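You operate a simulated robot arm through the tools that you are given. There is no shell and no other tool. Be economical: measure what you need, move in short steps, check, and stop when the job is done.

You are at the controls of a simulated two-armed robot. One attempt, no reset.

JOB
Stop the feeder and carry its bowl to the taped square.
Fine: first the black dial to 0, the red rocker off and the sensor arm swung clear; the grey bowl stays.

Only the result counts: the job must be done as asked and must still hold three seconds after the hand-in. Knocking over, shifting, dropping, spilling or breaking anything else fails it.

ROBOT AND FRAMES
Two 7-joint arms with two-finger parallel grippers on one trunk, on a base that drives. Base frame: it is fixed to the floor where the robot stands at the start and does not move with it; the origin is under the middle of the robot, x ahead of it, y to its left, z up. Units: m, degrees, N and s.
The left shoulder is at the start at [0.05, 0.187, 1.06], the right one opposite. Places, roughly: black dial [0.6, 0, 0.7]; red rocker [0.6, -0.1, 0.7]; sensor arm [0.8, 0.2, 0.8]; yellow taped square [0.6, 1.1, 0.7]. Payload 3.43 kg a hand.
Tool frame (each hand has its own): the origin (TCP) lies between the finger pads and is the grasp point; the fingertips stand 0.03 m ahead of it; z points along the fingers, y is the line along which they close. The gripper opens to 0.094 m. The fingers are 0.028 m wide and 0.01 m thick; the gripper's body (0.05 by 0.096 m) begins 0.055 m behind the TCP.
Orientation is told as [roll, pitch, yaw] about the base's x, y, z axes, in that order, counted from this pose: with the fingers straight down and closing along the base's y, the tool's x points along the base's -x, its y along +y and its z along -z.

CONTROLS
- The arms move only by the tool step_arm. It takes "left_series", "right_series" or both (then of equal length, played together; a hand with none holds still); each is one flat list of numbers, 7 for each row, row after row: the turn, a rotation vector about the tool's x, y, z in units of 45 degrees (1.0 is 45 degrees), then the shift along the tool's x, y, z in units of 100 mm (1.0 is 100 mm), then the opening, from 0 (shut) to 1 (fully open). In form: [rx, ry, rz, dx, dy, dz, fingers, rx, ry, rz, dx, dy, dz, fingers, ...]. A call has 1 to 12 rows; each row is the pose to reach, as a shift and turn from the pose commanded when the call began, along the tool's axes at that moment. A call with a number of a shift or a turn outside -1 to 1 is refused whole. Each row takes 0.2 s and may step no farther than 0.05 m and 8.6 degrees from the row before; otherwise, or with a gripper value out of range, the whole call is refused. Where a pose cannot be reached the arm comes as near as it can. A force on the tool above 40 N (or 10 N above the force at the start of the call, whichever is more), or a blocked arm, ends the call early, and 0.2 s more pass. Each finger travels about 0.153 m/s and halts on what it meets, pressing with about 35 N; the grip force reading is that of the motor and also rises with nothing between the fingers. The clock runs only during rows and for 0.2 s after the last one: add rows that repeat a pose to give the fingers time. The reply holds the time, the measured pose of the TCP, the force on the tool along the base axes, the opening and the grip force, in the units named above and with some noise, with the torque about the TCP (base axes, N m) and any sound that the robot's microphone picked up.
- Cameras (640 x 400 px; columns grow to the right, rows downward): "scene" is now at [0.1482, 0.0145, 1.2336]; the picture's right is [0.15, -0.99, 0.00], its down [-0.46, -0.07, -0.89] and it looks along [0.88, 0.14, -0.46] (base axes); focal length 229 px, centre (320, 200). "left" rides on the left gripper at [0.076, -0.014, -0.103] in its tool frame; the picture's right is [0.18, 0.98, 0.00], its down [-0.75, 0.14, -0.64] and it looks along [-0.63, 0.12, 0.77] (tool axes); focal length 243 px, centre (320, 200). "right" rides on the right gripper at [0.076, 0.014, -0.102] in its tool frame; the picture's right is [-0.18, 0.98, 0.00], its down [-0.75, -0.14, -0.64] and it looks along [-0.63, -0.12, 0.77] (tool axes); focal length 243 px, centre (320, 200). There is no depth. A picture from a camera that has moved, and an enlarged one, comes with that camera's place and axes in the base frame and with its lens.
- get_image(camera): a new picture of that camera. The clock stands still meanwhile.
- lift_body(by): slides the trunk up (or, below 0, down) by that many m; the arms and the scene camera ride with it, the base frame stays. It gives what a move gives, with no picture.
- roll_base(legs): drives the robot by 1 to 6 legs, each [ahead, left, turn to the left] in m, m and degrees, along the robot's own axes; the way and the turn of a leg run together, so that a leg with both is an arc; at most 1.5 m and 180 degrees a leg. The arms and the cameras ride along, it lands a little off, and it stops where it bumps. It gives what a move gives.
- head_to(pan, tilt): turns the head with the scene camera to pan (to the left, within 80 degrees either way) and tilt (down, from -29 to 69), counted from straight ahead of the robot. It gives what a move gives.
- inspect(camera, box): a new picture of the part [left, top, right, bottom] of that camera's present view, enlarged. The clock stands still meanwhile.
- sign_off(): hands the job in; it is judged then, once.

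Go step by step. Nothing tells you exact positions but the pictures and the camera data: compare them with the known pose of the tool, close in by small moves and look again before you grip or let go. The budget is 120 turns and 100 pictures, counting those below and the enlarged ones. Unless the task says otherwise, let go and move clear before handing in.

The tools are called after ">>>" as a command line: name --argument value ..., lists and objects as JSON in quotes. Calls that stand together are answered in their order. step_arm: Moves the arms, as the interface text tells. Its arguments: {"type":"object","properties":{"left_series":{"type":"array","items":{"type":"number"}},"right_series":{"type":"array","items":{"type":"number"}}},"required":[]} The other tools are called the same way: lift_body (by) slides the trunk up or down; roll_base (legs) drives the base; head_to (pan, tilt) turns the head that bears the scene camera; get_image (camera) takes a picture; inspect (camera, box) takes an enlarged picture of a part of a camera's view; sign_off () hands the job in.

At the start:

```text
clock: 0.0
left_ee_pos: [0.3533, 0.1958, 1.1383]
left_ee_rot: [-0.1, -0.1, 0.1]
left_contact_force: [-0.1, -0.9, 0.2]
left_ft_torque: [-0.02, 0.02, -0.01]
left_finger_gap: 0.0937
left_grasp_force: 0.0
right_ee_pos: [0.3928, -0.0934, 1.1229]
right_ee_rot: [0.0, 0.0, -0.1]
right_contact_force: [-0.4, -0.3, 0.0]
right_ft_torque: [0.0, -0.03, 0.0]
right_finger_gap: 0.094
right_grasp_force: 0.1
trunk travel left (down, up): [-0.275, 0.157]
robot x, y, heading: [0.0012, 0.0012, 0.1]
head pan, tilt: [8.8, 27.5]
```

scene: 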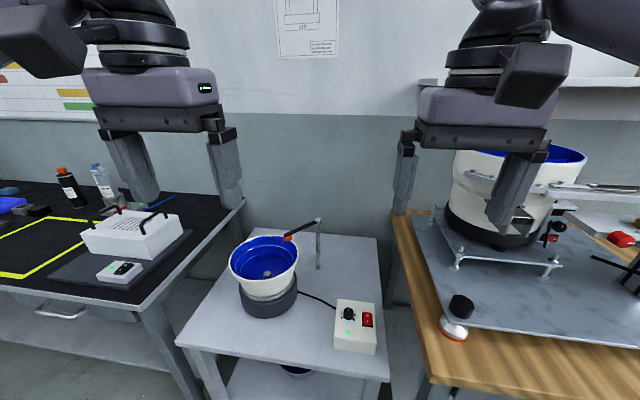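
right: 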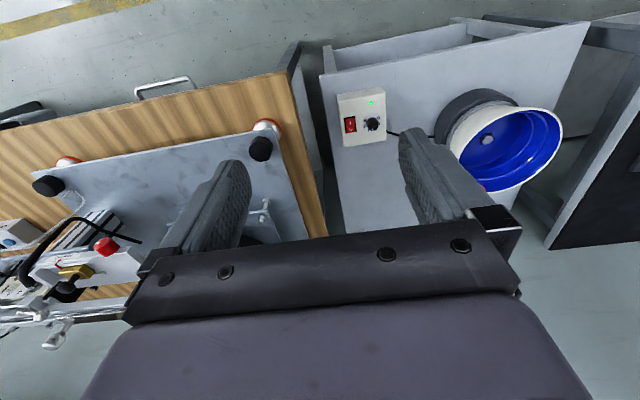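
left: 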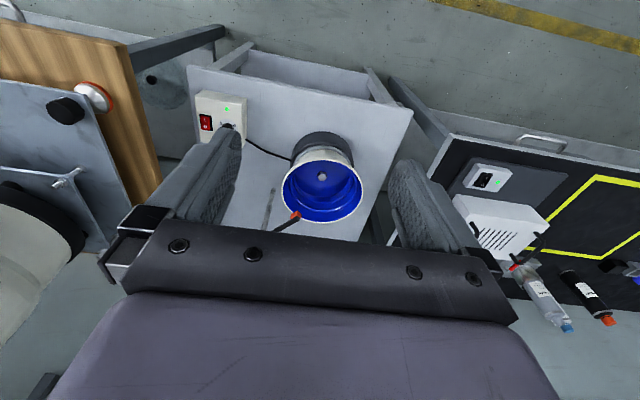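

I see a small feeder on the low table: a white/blue bowl on a dark drive, a control box with dial and rocker, and a sensor arm on a post. First I look closer.

>>> inspect --camera "scene" --box '[200, 200, 400, 380]'

>>> inspect --camera "left" --box '[180, 80, 400, 250]'

>>> inspect --camera "right" --box '[320, 70, 580, 230]'

>>> head_to --pan 50 --tilt 35

>>> get_image --camera "scene"

```text
2.22 times, centred on (300, 290) of scene
camera zoom: at [0.1482, 0.0145, 1.2336], right [0.15, -0.99, 0.0], down [-0.46, -0.07, -0.89], along [0.88, 0.14, -0.46], focal length 508 px, centre (364, 0)
```

zoom: 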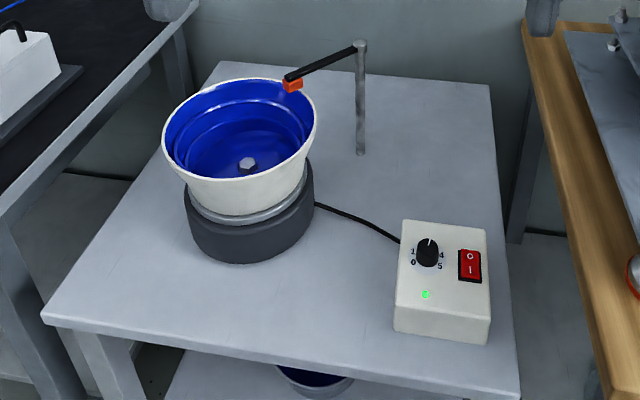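

```text
2.35 times, centred on (290, 165) of left
camera zoom: at [0.2776, 0.1812, 1.2407], right [-0.19, 0.98, 0.0], down [0.75, 0.14, 0.64], along [0.63, 0.12, -0.77], focal length 571 px, centre (391, 282)
```

zoom: 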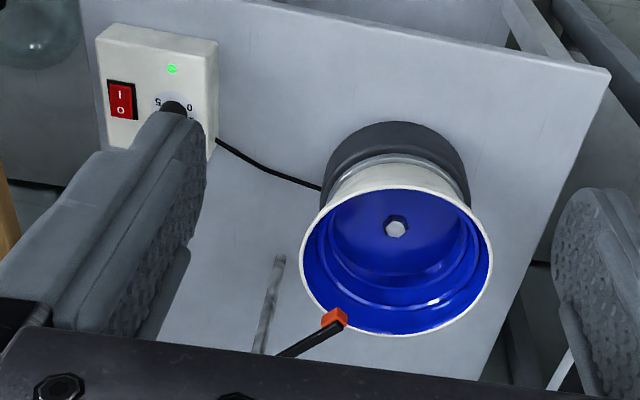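

```text
2.46 times, centred on (450, 150) of right
camera zoom: at [0.317, -0.0799, 1.2252], right [0.19, 0.98, 0.0], down [0.75, -0.14, 0.64], along [0.63, -0.12, -0.77], focal length 597 px, centre (0, 323)
```

zoom: 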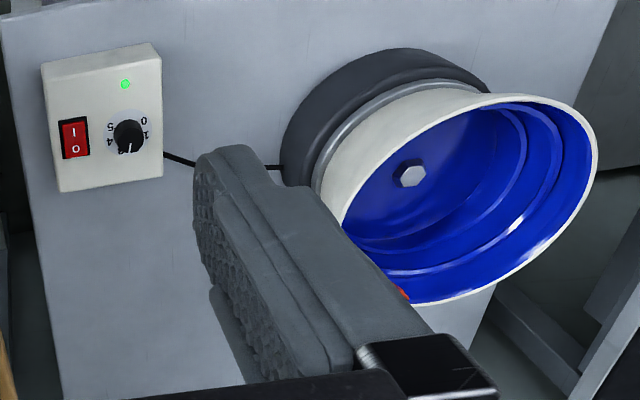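

```text
clock: 1.1
left_ee_pos: [0.3524, 0.1972, 1.1379]
left_ee_rot: [-0.1, 0.0, 0.0]
left_contact_force: [0.3, -0.6, 0.3]
left_ft_torque: [-0.02, -0.02, -0.01]
left_finger_gap: 0.0939
left_grasp_force: 0.1
right_ee_pos: [0.3921, -0.0954, 1.1225]
right_ee_rot: [-0.1, 0.0, 0.0]
right_contact_force: [0.5, -0.3, 0.4]
right_ft_torque: [0.01, 0.01, -0.01]
right_finger_gap: 0.0942
right_grasp_force: 0.0
trunk travel left (down, up): [-0.275, 0.157]
robot x, y, heading: [0.002, 0.001, -0.0]
head pan, tilt: [50.0, 35.0]
```

```text
93 pictures are left
camera scene: at [0.1146, 0.0679, 1.2219], right [0.77, -0.64, 0.0], down [-0.37, -0.44, -0.82], along [0.53, 0.63, -0.57], focal length 229 px, centre (320, 200)
```

scene: 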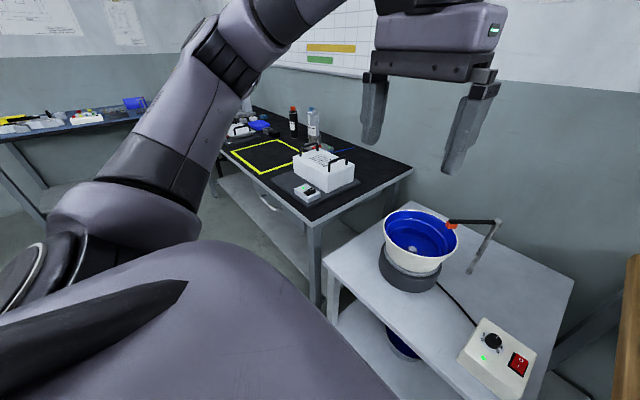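

The dial is about [0.56, 0, 0.69], the bowl rim centre about [0.565, 0.235, 0.84]. I look down to see how much room the base has in front of it.

>>> head_to --pan 0 --tilt 69

>>> get_image --camera "scene"

```text
clock: 2.3
left_ee_pos: [0.353, 0.196, 1.1381]
left_ee_rot: [-0.1, 0.1, 0.0]
left_contact_force: [-0.6, -0.5, 0.6]
left_ft_torque: [-0.01, 0.0, 0.02]
left_finger_gap: 0.0941
left_grasp_force: 0.1
right_ee_pos: [0.3924, -0.0954, 1.123]
right_ee_rot: [0.0, -0.1, -0.1]
right_contact_force: [0.2, 0.1, -0.4]
right_ft_torque: [0.01, -0.03, -0.02]
right_finger_gap: 0.094
right_grasp_force: 0.2
trunk travel left (down, up): [-0.275, 0.157]
robot x, y, heading: [-0.0049, 0.0011, 0.2]
head pan, tilt: [0.0, 68.8]
```

```text
92 pictures are left
camera scene: at [0.1139, 0.0006, 1.1783], right [0.0, -1.0, 0.0], down [-0.93, 0.0, -0.36], along [0.36, 0.0, -0.93], focal length 229 px, centre (320, 200)
```

scene: 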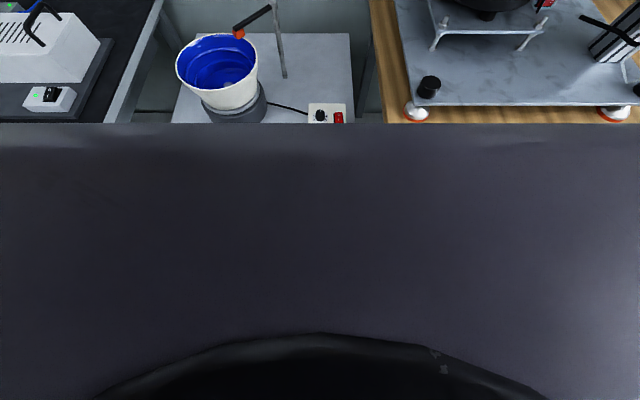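

The chest blocks the view of the base. The hands are well above the feeder, so I drive ahead carefully in small legs.

>>> roll_base --legs '[[0.1, 0, 0]]'

>>> head_to --pan 0 --tilt 50

>>> get_image --camera "scene"

>>> get_image --camera "left"

>>> get_image --camera "right"

```text
clock: 3.4
left_ee_pos: [0.453, 0.1946, 1.1371]
left_ee_rot: [-0.2, 0.0, 0.1]
left_contact_force: [-0.1, 0.1, -0.5]
left_ft_torque: [0.01, 0.04, 0.02]
left_finger_gap: 0.0937
left_grasp_force: 0.1
right_ee_pos: [0.4926, -0.0958, 1.1232]
right_ee_rot: [0.0, 0.0, -0.1]
right_contact_force: [0.5, 0.5, -0.1]
right_ft_torque: [0.0, 0.02, -0.03]
right_finger_gap: 0.094
right_grasp_force: 0.0
trunk travel left (down, up): [-0.275, 0.157]
robot x, y, heading: [0.0972, -0.0019, -0.1]
head pan, tilt: [0.0, 68.8]
```

```text
clock: 4.2
left_ee_pos: [0.4516, 0.1952, 1.1382]
left_ee_rot: [0.0, 0.0, 0.1]
left_contact_force: [0.5, 0.0, 0.0]
left_ft_torque: [-0.01, -0.01, 0.02]
left_finger_gap: 0.0938
left_grasp_force: 0.0
right_ee_pos: [0.4916, -0.0957, 1.1226]
right_ee_rot: [0.0, 0.0, 0.0]
right_contact_force: [-0.2, -0.6, 0.0]
right_ft_torque: [0.01, -0.01, 0.02]
right_finger_gap: 0.094
right_grasp_force: 0.0
trunk travel left (down, up): [-0.275, 0.157]
robot x, y, heading: [0.1004, -0.0015, 0.1]
head pan, tilt: [0.0, 50.0]
```

```text
91 pictures are left
camera scene: at [0.2335, 0.0004, 1.2001], right [0.0, -1.0, 0.0], down [-0.77, 0.0, -0.64], along [0.64, 0.0, -0.77], focal length 229 px, centre (320, 200)
```

scene: 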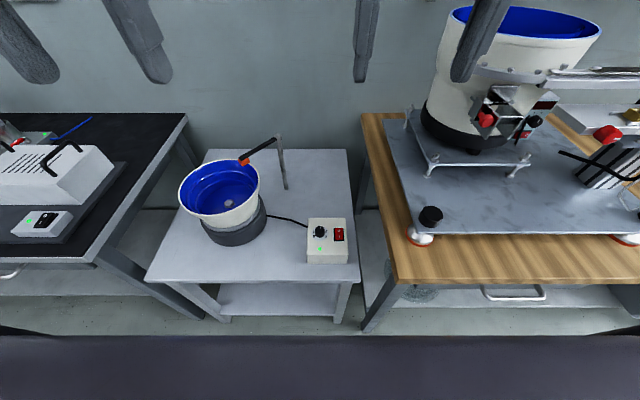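

```text
90 pictures are left
camera left: at [0.3764, 0.181, 1.2407], right [-0.19, 0.98, 0.0], down [0.75, 0.14, 0.64], along [0.63, 0.12, -0.77], focal length 243 px, centre (320, 200)
```

left: 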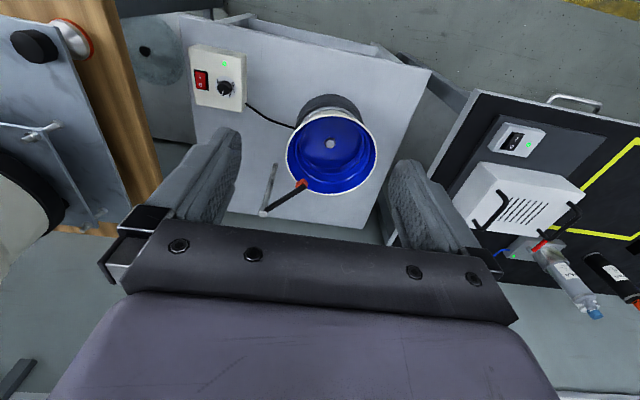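

```text
89 pictures are left
camera right: at [0.4156, -0.0802, 1.2252], right [0.19, 0.98, 0.0], down [0.75, -0.14, 0.64], along [0.63, -0.12, -0.77], focal length 243 px, centre (320, 200)
```

right: 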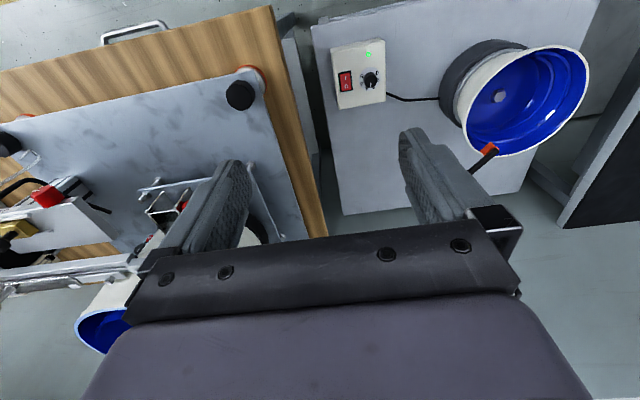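

The way ahead looks free at chest height. I go on another 0.1 m.

>>> roll_base --legs '[[0.1, 0, 0]]'

>>> lift_body --by -0.1

>>> get_image --camera "scene"

```text
clock: 5.3
left_ee_pos: [0.5093, 0.1956, 1.1375]
left_ee_rot: [-0.1, 0.0, 0.1]
left_contact_force: [-0.2, 0.6, 0.4]
left_ft_torque: [-0.03, -0.01, -0.03]
left_finger_gap: 0.0941
left_grasp_force: 0.0
right_ee_pos: [0.5485, -0.0951, 1.1222]
right_ee_rot: [0.0, 0.0, -0.2]
right_contact_force: [0.3, 0.4, -0.2]
right_ft_torque: [0.0, -0.05, 0.03]
right_finger_gap: 0.0941
right_grasp_force: 0.1
trunk travel left (down, up): [-0.275, 0.157]
robot x, y, heading: [0.1549, -0.0026, 0.0]
head pan, tilt: [0.0, 50.0]
stopped in leg 1: the robot was blocked; the commanded pose is now the measured one
```

```text
clock: 6.6
left_ee_pos: [0.5105, 0.1956, 1.0366]
left_ee_rot: [-0.1, 0.0, 0.1]
left_contact_force: [0.0, 0.8, 0.4]
left_ft_torque: [-0.01, 0.02, -0.04]
left_finger_gap: 0.0939
left_grasp_force: 0.2
right_ee_pos: [0.5494, -0.0947, 1.0215]
right_ee_rot: [0.0, 0.1, -0.2]
right_contact_force: [0.3, -0.3, 0.2]
right_ft_torque: [0.01, 0.0, 0.01]
right_finger_gap: 0.0941
right_grasp_force: 0.0
trunk travel left (down, up): [-0.175, 0.257]
robot x, y, heading: [0.157, -0.0016, -0.1]
head pan, tilt: [0.0, 50.0]
```

```text
88 pictures are left
camera scene: at [0.2913, 0.0003, 1.1002], right [0.0, -1.0, 0.0], down [-0.77, 0.0, -0.64], along [0.64, 0.0, -0.77], focal length 229 px, centre (320, 200)
```

scene: 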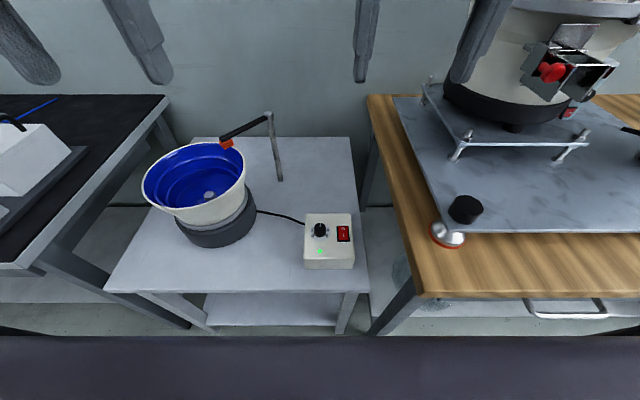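

The base stopped at x=0.157 (blocked). I raise and pull back the left hand, lower the trunk, and test how far the right hand reaches towards the dial.

>>> step_arm --left_series '[0, 0, 0, 0.33, 0, -0.33, 1, 0, 0, 0, 0.66, 0, -0.66, 1, 0, 0, 0, 1, 0, -1, 1]'

>>> lift_body --by -0.17

>>> get_image --camera "scene"

>>> get_image --camera "right"

```text
clock: 7.4
left_ee_pos: [0.4104, 0.1938, 1.1374]
left_ee_rot: [0.0, 0.3, 0.1]
left_contact_force: [0.2, 0.9, 0.0]
left_ft_torque: [-0.05, 0.04, 0.0]
left_finger_gap: 0.0942
left_grasp_force: 0.1
right_ee_pos: [0.5499, -0.0959, 1.0215]
right_ee_rot: [-0.1, -0.1, -0.2]
right_contact_force: [0.3, -0.2, 0.0]
right_ft_torque: [0.03, 0.0, 0.0]
right_finger_gap: 0.0941
right_grasp_force: 0.1
trunk travel left (down, up): [-0.175, 0.257]
robot x, y, heading: [0.1551, -0.0001, -0.1]
head pan, tilt: [0.0, 50.0]
```

```text
clock: 9.3
left_ee_pos: [0.4107, 0.1942, 0.9682]
left_ee_rot: [0.0, 0.1, 0.2]
left_contact_force: [0.8, 1.1, 0.8]
left_ft_torque: [0.01, 0.02, -0.01]
left_finger_gap: 0.0939
left_grasp_force: 0.1
right_ee_pos: [0.5497, -0.0947, 0.8529]
right_ee_rot: [0.0, 0.1, -0.1]
right_contact_force: [-0.2, 0.8, -0.1]
right_ft_torque: [0.03, -0.02, 0.02]
right_finger_gap: 0.094
right_grasp_force: 0.2
trunk travel left (down, up): [-0.005, 0.427]
robot x, y, heading: [0.1537, 0.001, 0.1]
head pan, tilt: [0.0, 50.0]
```

```text
87 pictures are left
camera scene: at [0.2914, 0.0003, 0.9302], right [0.0, -1.0, 0.0], down [-0.77, 0.0, -0.64], along [0.64, 0.0, -0.77], focal length 229 px, centre (320, 200)
```

scene: 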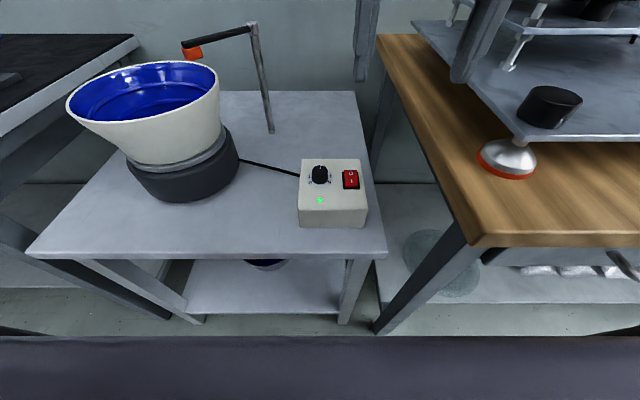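

```text
86 pictures are left
camera right: at [0.4742, -0.0803, 0.9548], right [0.19, 0.98, 0.0], down [0.75, -0.14, 0.64], along [0.63, -0.12, -0.77], focal length 243 px, centre (320, 200)
```

right: 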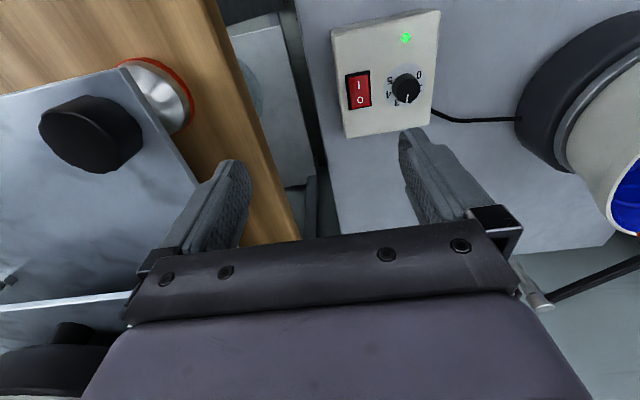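

The dial is now at about [0.553, -0.005, 0.695], the rocker at about [0.557, -0.055, 0.68]. I zoom in on their state.

>>> inspect --camera "right" --box '[325, 5, 445, 140]'

>>> inspect --camera "scene" --box '[290, 140, 380, 230]'

```text
2.96 times, centred on (385, 72) of right
camera zoom: at [0.4742, -0.0803, 0.9548], right [0.19, 0.98, 0.0], down [0.75, -0.14, 0.64], along [0.63, -0.12, -0.77], focal length 719 px, centre (127, 578)
```

zoom: 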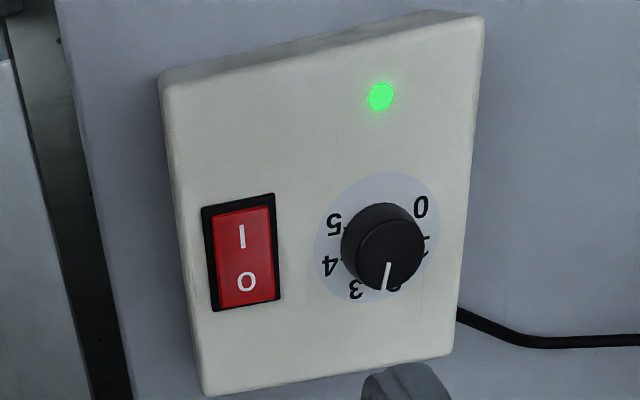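

```text
4.44 times, centred on (335, 185) of scene
camera zoom: at [0.2914, 0.0003, 0.9302], right [0.0, -1.0, 0.0], down [-0.77, 0.0, -0.64], along [0.64, 0.0, -0.77], focal length 1016 px, centre (253, 267)
```

zoom: 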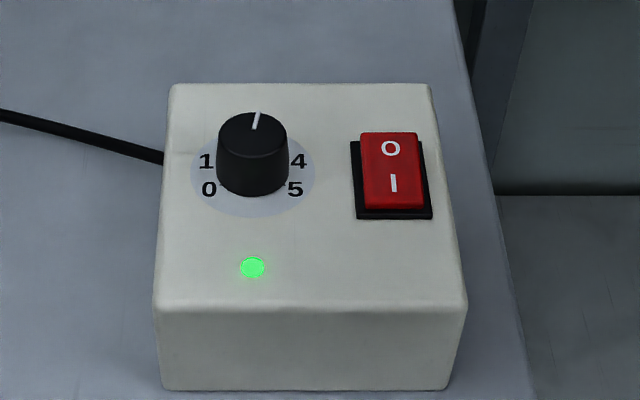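

The rocker has I pressed in (on), and the dial points near 3, with 0 about 140° counter-clockwise. I bring the right hand above the dial, turned clockwise so it has room to turn back.

>>> step_arm --right_series '[0, 0, 0.1667, -0.02, 0.155, 0.15, 0.6, 0, 0, 0.3333, -0.03, 0.31, 0.3, 0.6, 0, 0, 0.5, -0.05, 0.465, 0.45, 0.6, 0, 0, 0.6667, -0.07, 0.62, 0.6, 0.6, 0, 0, 0.8333, -0.08, 0.775, 0.75, 0.6, 0, 0, 1, -0.1, 0.93, 0.9, 0.6, 0, 0, 1, -0.1, 0.93, 0.9, 0.6]'

>>> step_arm --right_series '[0, 0, 0.1667, 0, 0, 0, 0.6, 0, 0, 0.3333, 0, 0, 0, 0.6, 0, 0, 0.45, 0, 0, 0, 0.6]'

>>> get_image --camera "scene"

>>> get_image --camera "right"

```text
clock: 10.9
left_ee_pos: [0.4104, 0.1933, 0.9678]
left_ee_rot: [-0.1, 0.1, 0.3]
left_contact_force: [-0.3, 0.8, 0.0]
left_ft_torque: [-0.03, 0.04, 0.03]
left_finger_gap: 0.094
left_grasp_force: 0.0
right_ee_pos: [0.5608, -0.0018, 0.7626]
right_ee_rot: [0.0, 0.2, -45.2]
right_contact_force: [-0.4, -0.3, 1.1]
right_ft_torque: [-0.03, 0.03, 0.01]
right_finger_gap: 0.0564
right_grasp_force: 0.1
trunk travel left (down, up): [-0.005, 0.427]
robot x, y, heading: [0.1567, 0.0, 0.2]
head pan, tilt: [0.0, 50.0]
```

```text
clock: 11.7
left_ee_pos: [0.4109, 0.1947, 0.968]
left_ee_rot: [-0.1, 0.1, 0.2]
left_contact_force: [0.1, 0.2, 0.2]
left_ft_torque: [-0.02, 0.01, -0.02]
left_finger_gap: 0.0938
left_grasp_force: 0.1
right_ee_pos: [0.5587, -0.003, 0.7631]
right_ee_rot: [0.0, 0.0, -65.6]
right_contact_force: [-0.4, -1.1, 1.0]
right_ft_torque: [-0.01, -0.02, 0.0]
right_finger_gap: 0.0564
right_grasp_force: 0.1
trunk travel left (down, up): [-0.005, 0.427]
robot x, y, heading: [0.1591, 0.0018, 0.0]
head pan, tilt: [0.0, 50.0]
```

```text
83 pictures are left
camera scene: at [0.2914, 0.0003, 0.9302], right [0.0, -1.0, 0.0], down [-0.77, 0.0, -0.64], along [0.64, 0.0, -0.77], focal length 229 px, centre (320, 200)
```

scene: 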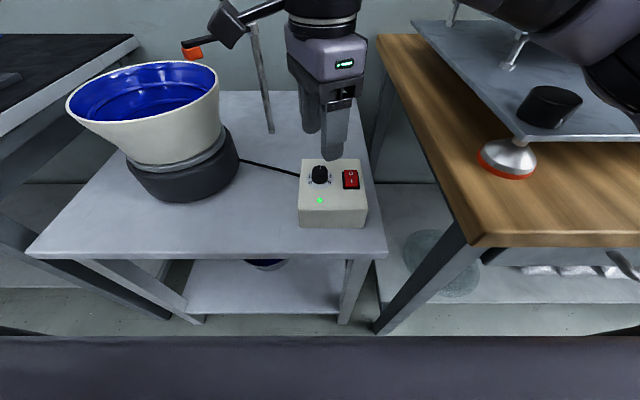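

```text
82 pictures are left
camera right: at [0.5422, 0.0732, 0.8644], right [0.97, 0.24, 0.0], down [0.18, -0.74, 0.64], along [0.15, -0.62, -0.77], focal length 243 px, centre (320, 200)
```

right: 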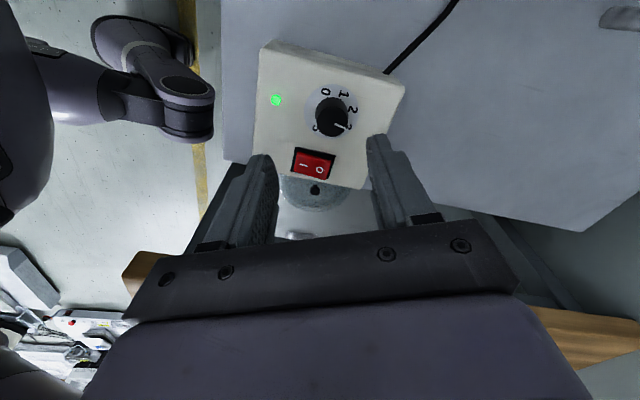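

The hand hangs over the dial at yaw -65°. I move 6 mm forward and descend to just above the knob top, then look again.

>>> step_arm --right_series '[0, 0, 0, 0.01, 0.07, 0.2, 0.6, 0, 0, 0, 0.01, 0.07, 0.4, 0.6]'

>>> inspect --camera "scene" --box '[280, 100, 380, 230]'

>>> inspect --camera "right" --box '[230, 30, 430, 200]'

```text
clock: 12.3
left_ee_pos: [0.407, 0.197, 0.9701]
left_ee_rot: [-0.4, -0.1, 0.2]
left_contact_force: [-0.5, 0.2, 0.8]
left_ft_torque: [-0.06, 0.0, -0.03]
left_finger_gap: 0.0941
left_grasp_force: 0.1
right_ee_pos: [0.5649, 0.0051, 0.7347]
right_ee_rot: [1.2, -0.9, -65.4]
right_contact_force: [0.2, 0.0, 0.2]
right_ft_torque: [0.0, -0.02, -0.03]
right_finger_gap: 0.0564
right_grasp_force: 0.1
trunk travel left (down, up): [-0.005, 0.427]
robot x, y, heading: [0.1535, -0.0, 0.1]
head pan, tilt: [0.0, 50.0]
```

```text
3.08 times, centred on (330, 165) of scene
camera zoom: at [0.2882, 0.004, 0.9337], right [0.0, -1.0, 0.01], down [-0.76, 0.0, -0.65], along [0.65, 0.0, -0.76], focal length 704 px, centre (289, 308)
```

zoom: 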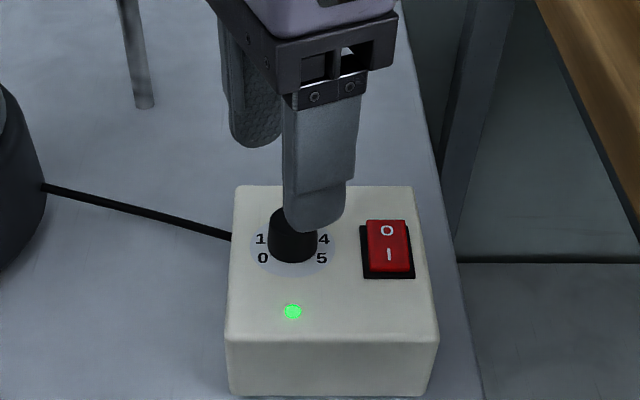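

```text
2.35 times, centred on (330, 115) of right
camera zoom: at [0.5442, 0.0804, 0.8369], right [0.97, 0.24, 0.02], down [0.17, -0.74, 0.65], along [0.17, -0.62, -0.76], focal length 571 px, centre (296, 400)
```

zoom: 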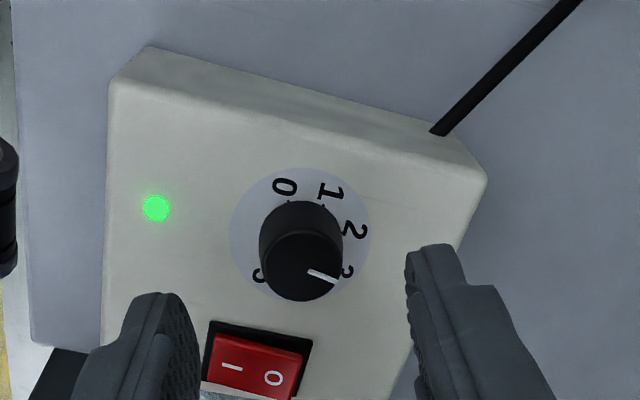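

The robot tilted slightly although the hand was free, so something else, perhaps the right elbow, is pressing on something. I go back up and look to the right.

>>> step_arm --right_series '[0, 0, 0, 0, 0, -0.2, 0.6, 0, 0, 0, 0, 0, -0.4, 0.6]'

>>> head_to --pan -60 --tilt 45

>>> get_image --camera "scene"

```text
clock: 12.9
left_ee_pos: [0.411, 0.1941, 0.9665]
left_ee_rot: [0.0, 0.1, 0.2]
left_contact_force: [-0.1, 0.2, -0.4]
left_ft_torque: [0.0, -0.01, -0.03]
left_finger_gap: 0.094
left_grasp_force: 0.1
right_ee_pos: [0.5659, 0.001, 0.7592]
right_ee_rot: [-0.2, 0.1, -65.4]
right_contact_force: [-0.4, 0.9, 0.1]
right_ft_torque: [-0.01, 0.0, -0.03]
right_finger_gap: 0.0564
right_grasp_force: 0.1
trunk travel left (down, up): [-0.005, 0.427]
robot x, y, heading: [0.1539, 0.0034, 0.0]
head pan, tilt: [0.0, 50.0]
```

```text
clock: 14.2
left_ee_pos: [0.4115, 0.193, 0.9667]
left_ee_rot: [-0.2, 0.0, 0.3]
left_contact_force: [0.1, 0.9, 0.5]
left_ft_torque: [0.02, 0.01, -0.01]
left_finger_gap: 0.094
left_grasp_force: 0.1
right_ee_pos: [0.5656, 0.0009, 0.761]
right_ee_rot: [-0.1, -0.1, -65.5]
right_contact_force: [0.0, -0.2, 0.5]
right_ft_torque: [-0.01, 0.0, 0.0]
right_finger_gap: 0.0565
right_grasp_force: 0.0
trunk travel left (down, up): [-0.005, 0.427]
robot x, y, heading: [0.1551, 0.0025, -0.2]
head pan, tilt: [-60.0, 45.0]
```

```text
79 pictures are left
camera scene: at [0.2551, -0.0699, 0.9371], right [-0.87, -0.5, 0.0], down [-0.35, 0.61, -0.71], along [0.35, -0.61, -0.71], focal length 229 px, centre (320, 200)
```

scene: 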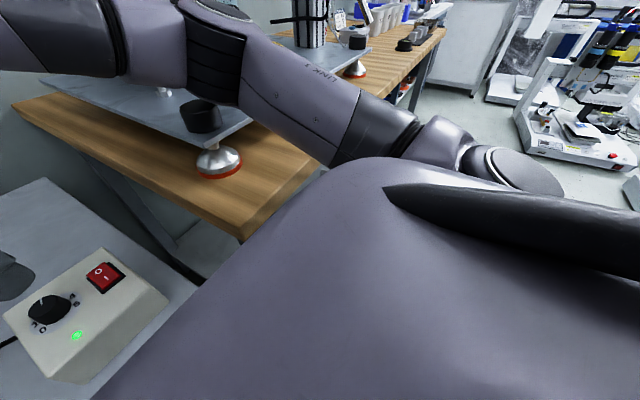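

The right arm's link hangs close over the metal plate on the wooden bench, so I must give it clearance. I raise the trunk and shift the robot left by 0.15 m.

>>> lift_body --by 0.12

>>> roll_base --legs '[[0, 0.15, 0]]'

>>> get_image --camera "scene"

```text
clock: 15.7
left_ee_pos: [0.4109, 0.1938, 1.0866]
left_ee_rot: [-0.1, 0.1, 0.1]
left_contact_force: [0.1, 0.2, -0.2]
left_ft_torque: [0.0, -0.01, -0.01]
left_finger_gap: 0.094
left_grasp_force: 0.0
right_ee_pos: [0.5653, 0.001, 0.8826]
right_ee_rot: [-0.3, 0.0, -65.4]
right_contact_force: [0.1, 0.4, -0.6]
right_ft_torque: [-0.01, 0.0, 0.0]
right_finger_gap: 0.0564
right_grasp_force: 0.2
trunk travel left (down, up): [-0.125, 0.307]
robot x, y, heading: [0.1555, 0.0049, 0.3]
head pan, tilt: [-60.0, 45.0]
```

```text
clock: 17.7
left_ee_pos: [0.411, 0.3447, 1.0876]
left_ee_rot: [0.1, 0.2, 0.2]
left_contact_force: [-1.1, 0.5, 0.8]
left_ft_torque: [0.0, -0.02, 0.0]
left_finger_gap: 0.0939
left_grasp_force: 0.0
right_ee_pos: [0.5659, 0.1525, 0.8823]
right_ee_rot: [-0.2, 0.0, -65.3]
right_contact_force: [-1.0, -0.4, 0.6]
right_ft_torque: [-0.02, 0.01, 0.03]
right_finger_gap: 0.0564
right_grasp_force: 0.1
trunk travel left (down, up): [-0.125, 0.307]
robot x, y, heading: [0.1599, 0.147, -0.1]
head pan, tilt: [-60.0, 45.0]
```

```text
78 pictures are left
camera scene: at [0.2552, 0.0795, 1.0571], right [-0.87, -0.5, 0.0], down [-0.35, 0.61, -0.71], along [0.35, -0.61, -0.71], focal length 229 px, centre (320, 200)
```

scene: 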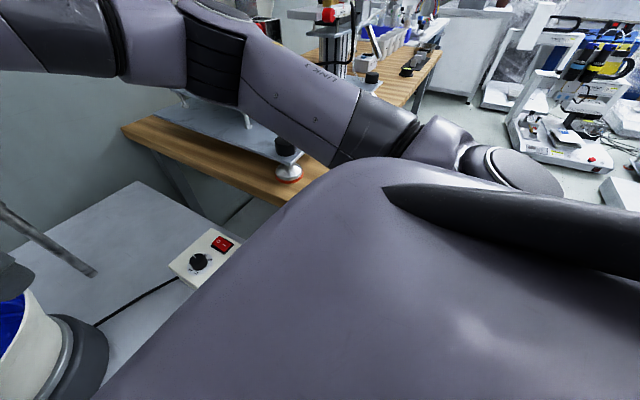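

Now there is room. I bring the right hand back over the dial from this new stance.

>>> step_arm --right_series '[0, 0, 0, -0.3, -0.13, 0.0, 0.6, 0, 0, 0, -0.6, -0.27, 0.1, 0.6, 0, 0, 0, -0.9, -0.4, 0.2, 0.6]'

>>> step_arm --right_series '[0, 0, 0, -0.2, -0.1, 0.3, 0.6, 0, 0, 0, -0.35, -0.17, 0.6, 0.6, 0, 0, 0, -0.48, -0.234, 0.95, 0.6]'

>>> head_to --pan -20 --tilt 50

>>> get_image --camera "scene"

>>> get_image --camera "right"

```text
clock: 18.5
left_ee_pos: [0.4114, 0.3446, 1.0884]
left_ee_rot: [0.0, 0.1, 0.2]
left_contact_force: [0.0, 0.2, 0.4]
left_ft_torque: [0.02, 0.02, -0.01]
left_finger_gap: 0.0939
left_grasp_force: 0.0
right_ee_pos: [0.5661, 0.053, 0.8624]
right_ee_rot: [0.1, -0.1, -65.3]
right_contact_force: [0.6, -0.4, 0.0]
right_ft_torque: [0.0, -0.03, -0.04]
right_finger_gap: 0.0563
right_grasp_force: 0.0
trunk travel left (down, up): [-0.125, 0.307]
robot x, y, heading: [0.1562, 0.1496, -0.3]
head pan, tilt: [-60.0, 45.0]
```

```text
clock: 19.3
left_ee_pos: [0.411, 0.3434, 1.0869]
left_ee_rot: [-0.1, 0.0, 0.2]
left_contact_force: [0.4, 0.4, -0.8]
left_ft_torque: [-0.02, 0.01, 0.0]
left_finger_gap: 0.0943
left_grasp_force: 0.1
right_ee_pos: [0.566, -0.0003, 0.7661]
right_ee_rot: [0.0, 0.0, -65.5]
right_contact_force: [-0.2, 0.3, 0.6]
right_ft_torque: [0.06, 0.02, 0.02]
right_finger_gap: 0.0562
right_grasp_force: 0.1
trunk travel left (down, up): [-0.125, 0.307]
robot x, y, heading: [0.159, 0.152, 0.0]
head pan, tilt: [-60.0, 45.0]
```

```text
clock: 20.4
left_ee_pos: [0.4109, 0.3446, 1.0865]
left_ee_rot: [-0.1, 0.1, 0.2]
left_contact_force: [-0.3, -0.2, -0.5]
left_ft_torque: [0.0, -0.03, 0.01]
left_finger_gap: 0.0939
left_grasp_force: 0.1
right_ee_pos: [0.5659, 0.0001, 0.7669]
right_ee_rot: [-0.1, 0.0, -65.4]
right_contact_force: [0.8, -0.7, -0.2]
right_ft_torque: [-0.01, 0.0, 0.03]
right_finger_gap: 0.0564
right_grasp_force: 0.1
trunk travel left (down, up): [-0.125, 0.307]
robot x, y, heading: [0.1566, 0.1508, -0.0]
head pan, tilt: [-20.0, 50.0]
```

```text
77 pictures are left
camera scene: at [0.2869, 0.1236, 1.0502], right [-0.34, -0.94, 0.0], down [-0.72, 0.26, -0.64], along [0.6, -0.22, -0.77], focal length 229 px, centre (320, 200)
```

scene: 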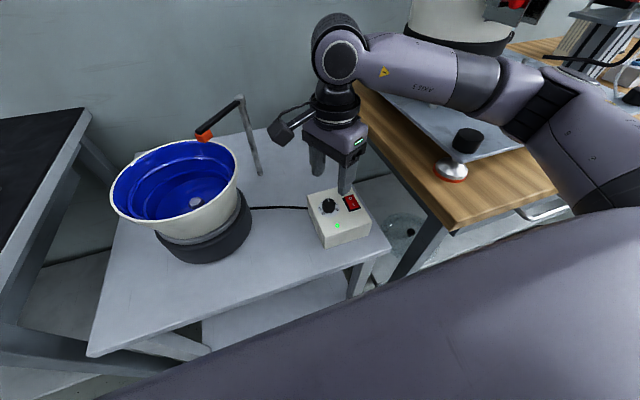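

```text
76 pictures are left
camera right: at [0.5478, 0.0752, 0.8696], right [0.97, 0.24, 0.0], down [0.19, -0.74, 0.64], along [0.15, -0.62, -0.77], focal length 243 px, centre (320, 200)
```

right: 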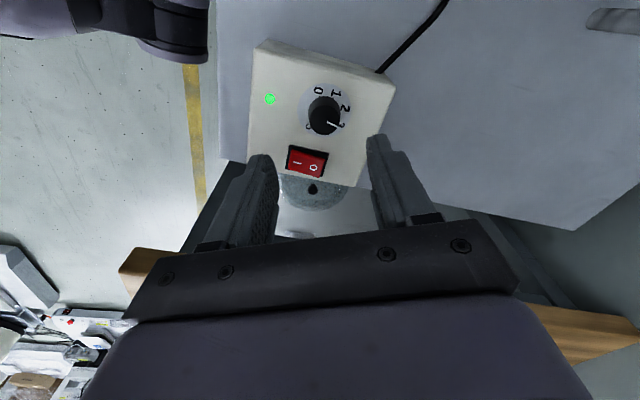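

The knob estimate is [0.565, 0.002, 0.68], right beneath the hand. I descend 4 cm and check.

>>> step_arm --right_series '[0, 0, 0, 0, 0, 0.2, 0.6, 0, 0, 0, 0, 0, 0.4, 0.6]'

>>> inspect --camera "scene" --box '[280, 130, 400, 250]'

>>> inspect --camera "right" --box '[230, 30, 430, 200]'

```text
clock: 21.0
left_ee_pos: [0.4111, 0.3438, 1.0864]
left_ee_rot: [0.0, 0.1, 0.2]
left_contact_force: [0.7, 0.0, 0.0]
left_ft_torque: [0.03, 0.0, -0.02]
left_finger_gap: 0.0937
left_grasp_force: 0.1
right_ee_pos: [0.5656, 0.0001, 0.7267]
right_ee_rot: [-0.1, 0.0, -65.5]
right_contact_force: [-0.5, 1.3, 0.0]
right_ft_torque: [-0.01, 0.04, -0.01]
right_finger_gap: 0.0568
right_grasp_force: 0.0
trunk travel left (down, up): [-0.125, 0.307]
robot x, y, heading: [0.1566, 0.1495, 0.1]
head pan, tilt: [-20.0, 50.0]
```

```text
3.33 times, centred on (340, 190) of scene
camera zoom: at [0.2869, 0.1236, 1.0502], right [-0.34, -0.94, 0.0], down [-0.72, 0.26, -0.64], along [0.6, -0.22, -0.77], focal length 762 px, centre (253, 233)
```

zoom: 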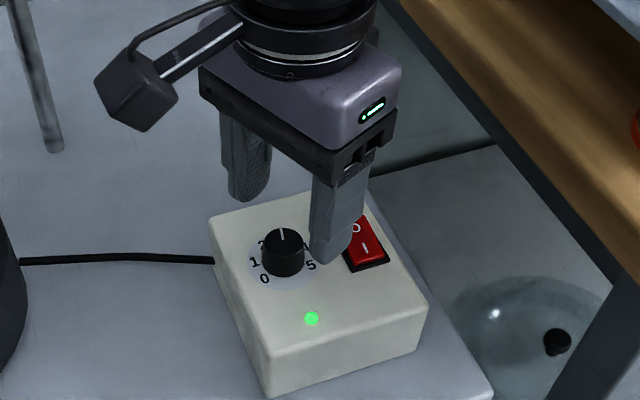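

```text
2.35 times, centred on (330, 115) of right
camera zoom: at [0.5479, 0.0749, 0.8295], right [0.97, 0.24, 0.0], down [0.19, -0.74, 0.64], along [0.15, -0.62, -0.77], focal length 571 px, centre (296, 400)
```

zoom: 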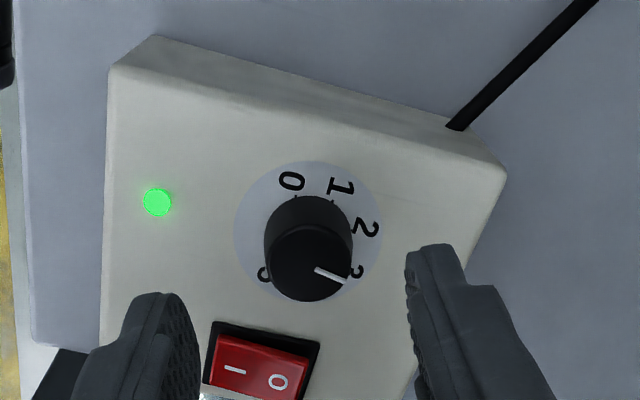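

The knob lies centred between the fingers. I go down to 6 mm above the box top and close on the knob.

>>> step_arm --right_series '[0, 0, 0, 0, 0.02, 0.15, 0.6, 0, 0, 0, 0, 0.02, 0.27, 0.6, 0, 0, 0, 0, 0.02, 0.27, 0.3, 0, 0, 0, 0, 0.02, 0.27, 0.2, 0, 0, 0, 0, 0.02, 0.27, 0.2]'

>>> inspect --camera "scene" --box '[280, 130, 400, 250]'

```text
clock: 22.2
left_ee_pos: [0.4117, 0.344, 1.0872]
left_ee_rot: [-0.1, 0.1, 0.2]
left_contact_force: [0.4, -0.5, -0.1]
left_ft_torque: [-0.01, 0.02, 0.01]
left_finger_gap: 0.0942
left_grasp_force: 0.0
right_ee_pos: [0.5691, 0.0019, 0.7013]
right_ee_rot: [0.2, 0.2, -65.5]
right_contact_force: [16.4, 9.5, -5.5]
right_ft_torque: [0.61, -0.69, 0.02]
right_finger_gap: 0.0253
right_grasp_force: 45.5
trunk travel left (down, up): [-0.125, 0.307]
robot x, y, heading: [0.1586, 0.148, -0.2]
head pan, tilt: [-20.0, 50.0]
```

```text
3.33 times, centred on (340, 190) of scene
camera zoom: at [0.288, 0.1239, 1.0499], right [-0.34, -0.94, 0.0], down [-0.72, 0.26, -0.64], along [0.6, -0.22, -0.77], focal length 762 px, centre (253, 233)
```

zoom: 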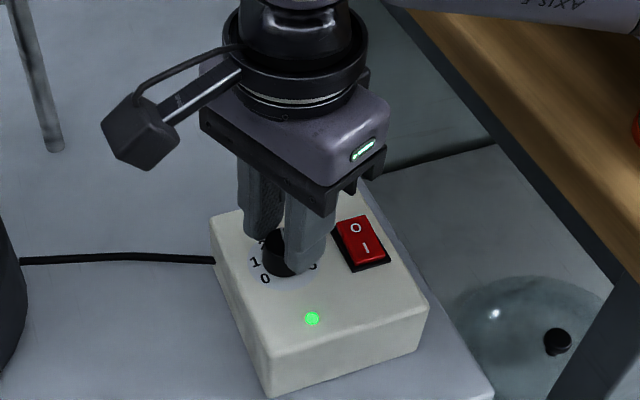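

The knob is held (25 mm), with some side load; I relieve that by 5 mm and begin turning counter-clockwise.

>>> step_arm --right_series '[0, 0, 0, 0, 0.05, 0, 0.2, 0, 0, -0.16, 0, 0.05, 0, 0.2, 0, 0, -0.32, 0, 0.05, 0, 0.2, 0, 0, -0.48, 0, 0.05, 0, 0.2, 0, 0, -0.64, 0, 0.05, 0, 0.2, 0, 0, -0.8, 0, 0.05, 0, 0.2, 0, 0, -0.96, 0, 0.05, 0, 0.2]'

>>> inspect --camera "scene" --box '[280, 130, 400, 250]'

```text
clock: 23.8
left_ee_pos: [0.4097, 0.344, 1.0887]
left_ee_rot: [0.0, -0.1, 0.3]
left_contact_force: [0.5, 0.7, -0.5]
left_ft_torque: [0.01, 0.0, -0.01]
left_finger_gap: 0.0938
left_grasp_force: 0.1
right_ee_pos: [0.5685, 0.0007, 0.6997]
right_ee_rot: [-0.5, 0.1, -21.9]
right_contact_force: [-30.6, -12.7, 10.6]
right_ft_torque: [-0.83, -0.09, -0.05]
right_finger_gap: 0.0251
right_grasp_force: 45.1
trunk travel left (down, up): [-0.125, 0.307]
robot x, y, heading: [0.1557, 0.1494, -0.2]
head pan, tilt: [-20.0, 50.0]
```

```text
3.33 times, centred on (340, 190) of scene
camera zoom: at [0.2846, 0.1232, 1.0506], right [-0.34, -0.94, 0.0], down [-0.72, 0.26, -0.64], along [0.61, -0.22, -0.76], focal length 762 px, centre (253, 233)
```

zoom: 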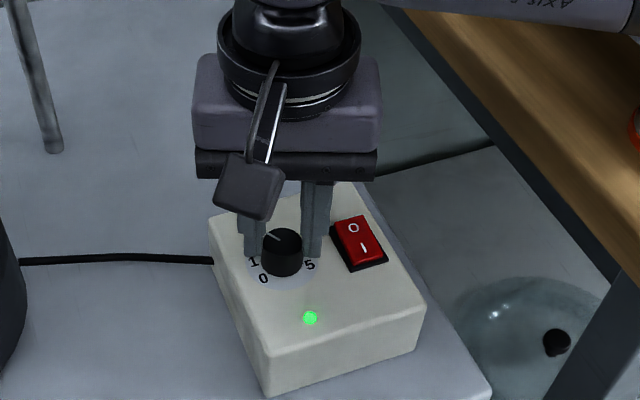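

The dial turned with the hand. I relieve the load and continue turning.

>>> step_arm --right_series '[0, 0, 0, 0.03, -0.02, 0, 0.2, 0, 0, -0.16, 0.03, -0.02, 0, 0.2, 0, 0, -0.32, 0.03, -0.02, 0, 0.2, 0, 0, -0.48, 0.03, -0.02, 0, 0.2, 0, 0, -0.64, 0.03, -0.02, 0, 0.2, 0, 0, -0.8, 0.03, -0.02, 0, 0.2, 0, 0, -0.96, 0.03, -0.02, 0, 0.2]'

>>> step_arm --right_series '[0, 0, -0.16, 0, 0, 0, 0.2, 0, 0, -0.32, 0, 0, 0, 0.2, 0, 0, -0.48, 0, 0, 0, 0.2, 0, 0, -0.64, 0, 0, 0, 0.2]'

>>> inspect --camera "scene" --box '[280, 130, 400, 250]'

```text
clock: 25.4
left_ee_pos: [0.4105, 0.3424, 1.0875]
left_ee_rot: [-0.1, 0.1, 0.2]
left_contact_force: [0.1, 0.5, 0.2]
left_ft_torque: [0.03, 0.01, 0.0]
left_finger_gap: 0.0938
left_grasp_force: 0.0
right_ee_pos: [0.5678, 0.0002, 0.7008]
right_ee_rot: [-0.3, -0.1, 21.0]
right_contact_force: [-4.1, -18.8, 8.4]
right_ft_torque: [-0.36, -1.12, -0.01]
right_finger_gap: 0.0248
right_grasp_force: 45.2
trunk travel left (down, up): [-0.125, 0.307]
robot x, y, heading: [0.1586, 0.1477, 0.2]
head pan, tilt: [-20.0, 50.0]
```

```text
clock: 26.4
left_ee_pos: [0.4108, 0.3423, 1.0875]
left_ee_rot: [0.0, 0.1, 0.2]
left_contact_force: [0.0, 0.6, 0.1]
left_ft_torque: [-0.03, 0.02, 0.0]
left_finger_gap: 0.094
left_grasp_force: 0.1
right_ee_pos: [0.5689, -0.0005, 0.7]
right_ee_rot: [-0.2, 0.1, 49.7]
right_contact_force: [4.7, -24.6, 9.9]
right_ft_torque: [-0.03, -0.8, -0.02]
right_finger_gap: 0.0248
right_grasp_force: 45.1
trunk travel left (down, up): [-0.125, 0.307]
robot x, y, heading: [0.1613, 0.1498, -0.1]
head pan, tilt: [-20.0, 50.0]
```

```text
3.33 times, centred on (340, 190) of scene
camera zoom: at [0.2865, 0.1225, 1.0503], right [-0.34, -0.94, 0.0], down [-0.72, 0.26, -0.64], along [0.6, -0.22, -0.77], focal length 762 px, centre (253, 233)
```

zoom: 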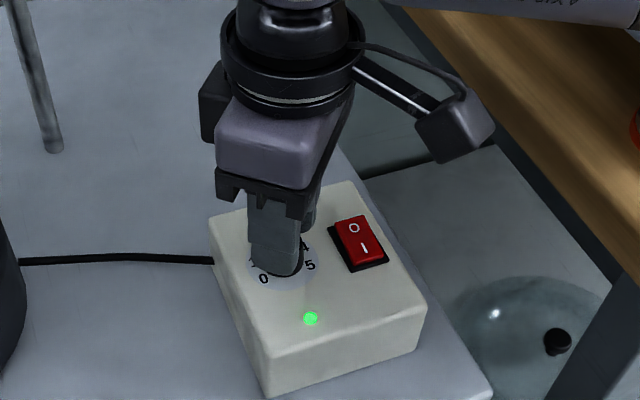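

About 115° turned so far. I turn 25° further, then open and look at the pointer.

>>> step_arm --right_series '[0, 0, 0, 0.02, -0.02, 0, 0.2, 0, 0, -0.16, 0.02, -0.02, 0, 0.2, 0, 0, -0.32, 0.02, -0.02, 0, 0.2, 0, 0, -0.48, 0.02, -0.02, 0, 0.2, 0, 0, -0.57, 0.02, -0.02, 0, 0.2, 0, 0, -0.57, 0.02, -0.02, 0, 0.6, 0, 0, -0.57, 0.02, -0.02, 0, 0.6, 0, 0, -0.57, 0.02, -0.02, -0.3, 0.6, 0, 0, -0.57, 0.02, -0.02, -0.6, 0.6]'

>>> inspect --camera "scene" --box '[280, 130, 400, 250]'

>>> inspect --camera "right" --box '[220, 10, 440, 200]'

```text
clock: 27.6
left_ee_pos: [0.4088, 0.3442, 1.0887]
left_ee_rot: [-0.2, -0.1, 0.2]
left_contact_force: [-0.2, -0.2, 0.5]
left_ft_torque: [-0.02, -0.01, 0.01]
left_finger_gap: 0.0941
left_grasp_force: 0.1
right_ee_pos: [0.5622, -0.0001, 0.7029]
right_ee_rot: [-3.3, -1.1, 64.7]
right_contact_force: [-0.1, -0.2, 0.7]
right_ft_torque: [-0.02, -0.02, -0.02]
right_finger_gap: 0.0562
right_grasp_force: 0.1
right hand out of reach, approached as far as the arm can: row 3, 4, 5, 6
trunk travel left (down, up): [-0.125, 0.307]
robot x, y, heading: [0.1543, 0.1475, 0.1]
head pan, tilt: [-20.0, 50.0]
stopped in row 6 (right hand): the force on the tool passed its limit at 92 N (the readings are from after the stop); the commanded pose is now the measured one
```

```text
3.33 times, centred on (340, 190) of scene
camera zoom: at [0.2857, 0.1238, 1.0502], right [-0.34, -0.94, 0.0], down [-0.72, 0.26, -0.64], along [0.61, -0.22, -0.77], focal length 762 px, centre (253, 233)
```

zoom: 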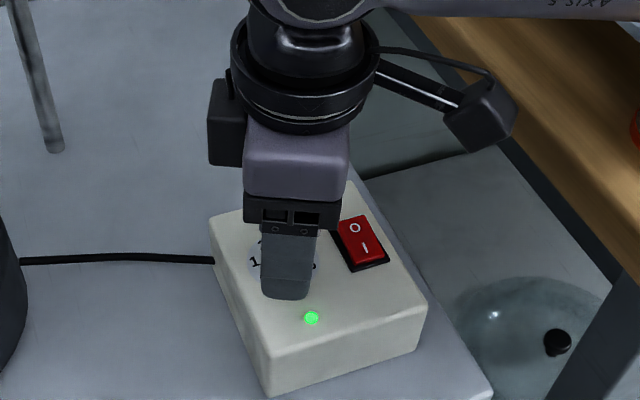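

```text
2.11 times, centred on (330, 105) of right
camera zoom: at [0.5114, -0.0623, 0.8033], right [-0.81, 0.59, -0.05], down [0.41, 0.63, 0.66], along [0.42, 0.51, -0.75], focal length 511 px, centre (299, 400)
```

zoom: 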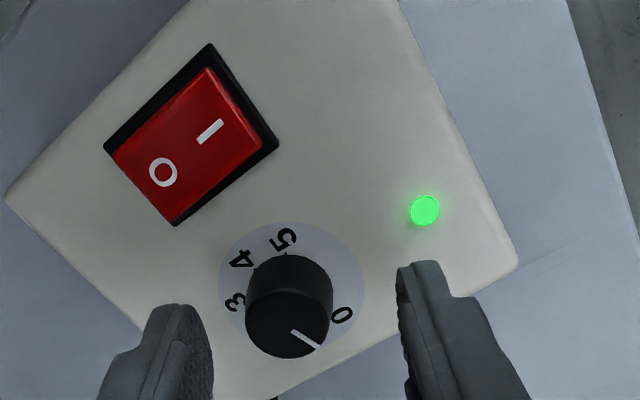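

The fingers are open again and the pointer looks close to 0. I rise straight up and check with clearer views.

>>> step_arm --right_series '[0, 0, 0, 0, 0, -0.3, 0.6, 0, 0, 0, 0, 0, -0.6, 0.6]'

>>> inspect --camera "right" --box '[250, 40, 410, 150]'

>>> inspect --camera "scene" --box '[290, 170, 370, 230]'

```text
clock: 28.2
left_ee_pos: [0.4108, 0.3417, 1.0875]
left_ee_rot: [-0.1, -0.1, 0.2]
left_contact_force: [-0.2, 0.4, 0.3]
left_ft_torque: [0.04, 0.0, 0.01]
left_finger_gap: 0.0937
left_grasp_force: 0.1
right_ee_pos: [0.5596, -0.0009, 0.7628]
right_ee_rot: [-3.2, -1.0, 64.9]
right_contact_force: [-0.3, 0.7, -0.6]
right_ft_torque: [-0.02, -0.06, -0.03]
right_finger_gap: 0.0562
right_grasp_force: 0.0
trunk travel left (down, up): [-0.125, 0.307]
robot x, y, heading: [0.1572, 0.1496, -0.0]
head pan, tilt: [-20.0, 50.0]
```

```text
3.64 times, centred on (330, 95) of right
camera zoom: at [0.5086, -0.0618, 0.8628], right [-0.81, 0.59, -0.05], down [0.41, 0.63, 0.66], along [0.42, 0.51, -0.75], focal length 882 px, centre (284, 582)
```

zoom: 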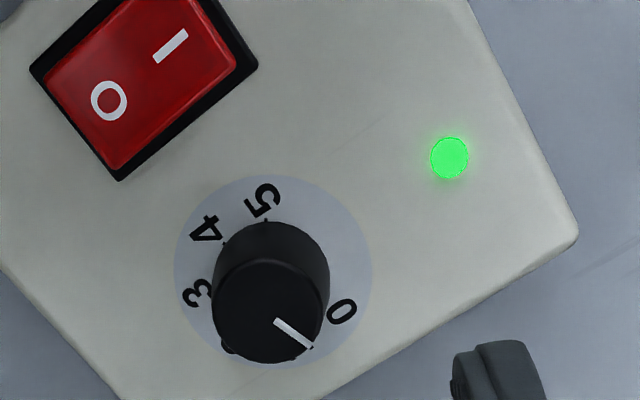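

```text
6.67 times, centred on (330, 200) of scene
camera zoom: at [0.2869, 0.1237, 1.0501], right [-0.34, -0.94, 0.0], down [-0.72, 0.26, -0.64], along [0.6, -0.22, -0.77], focal length 1524 px, centre (253, 200)
```

zoom: 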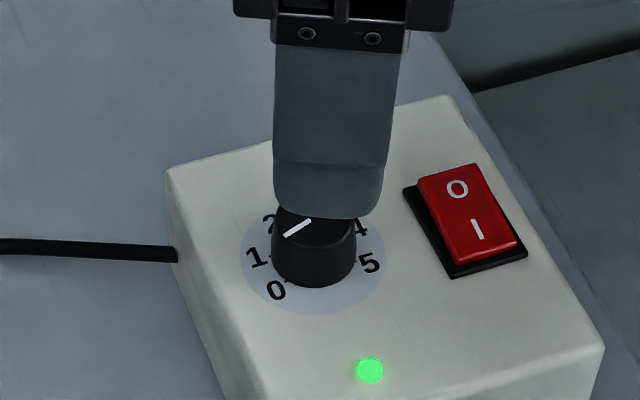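

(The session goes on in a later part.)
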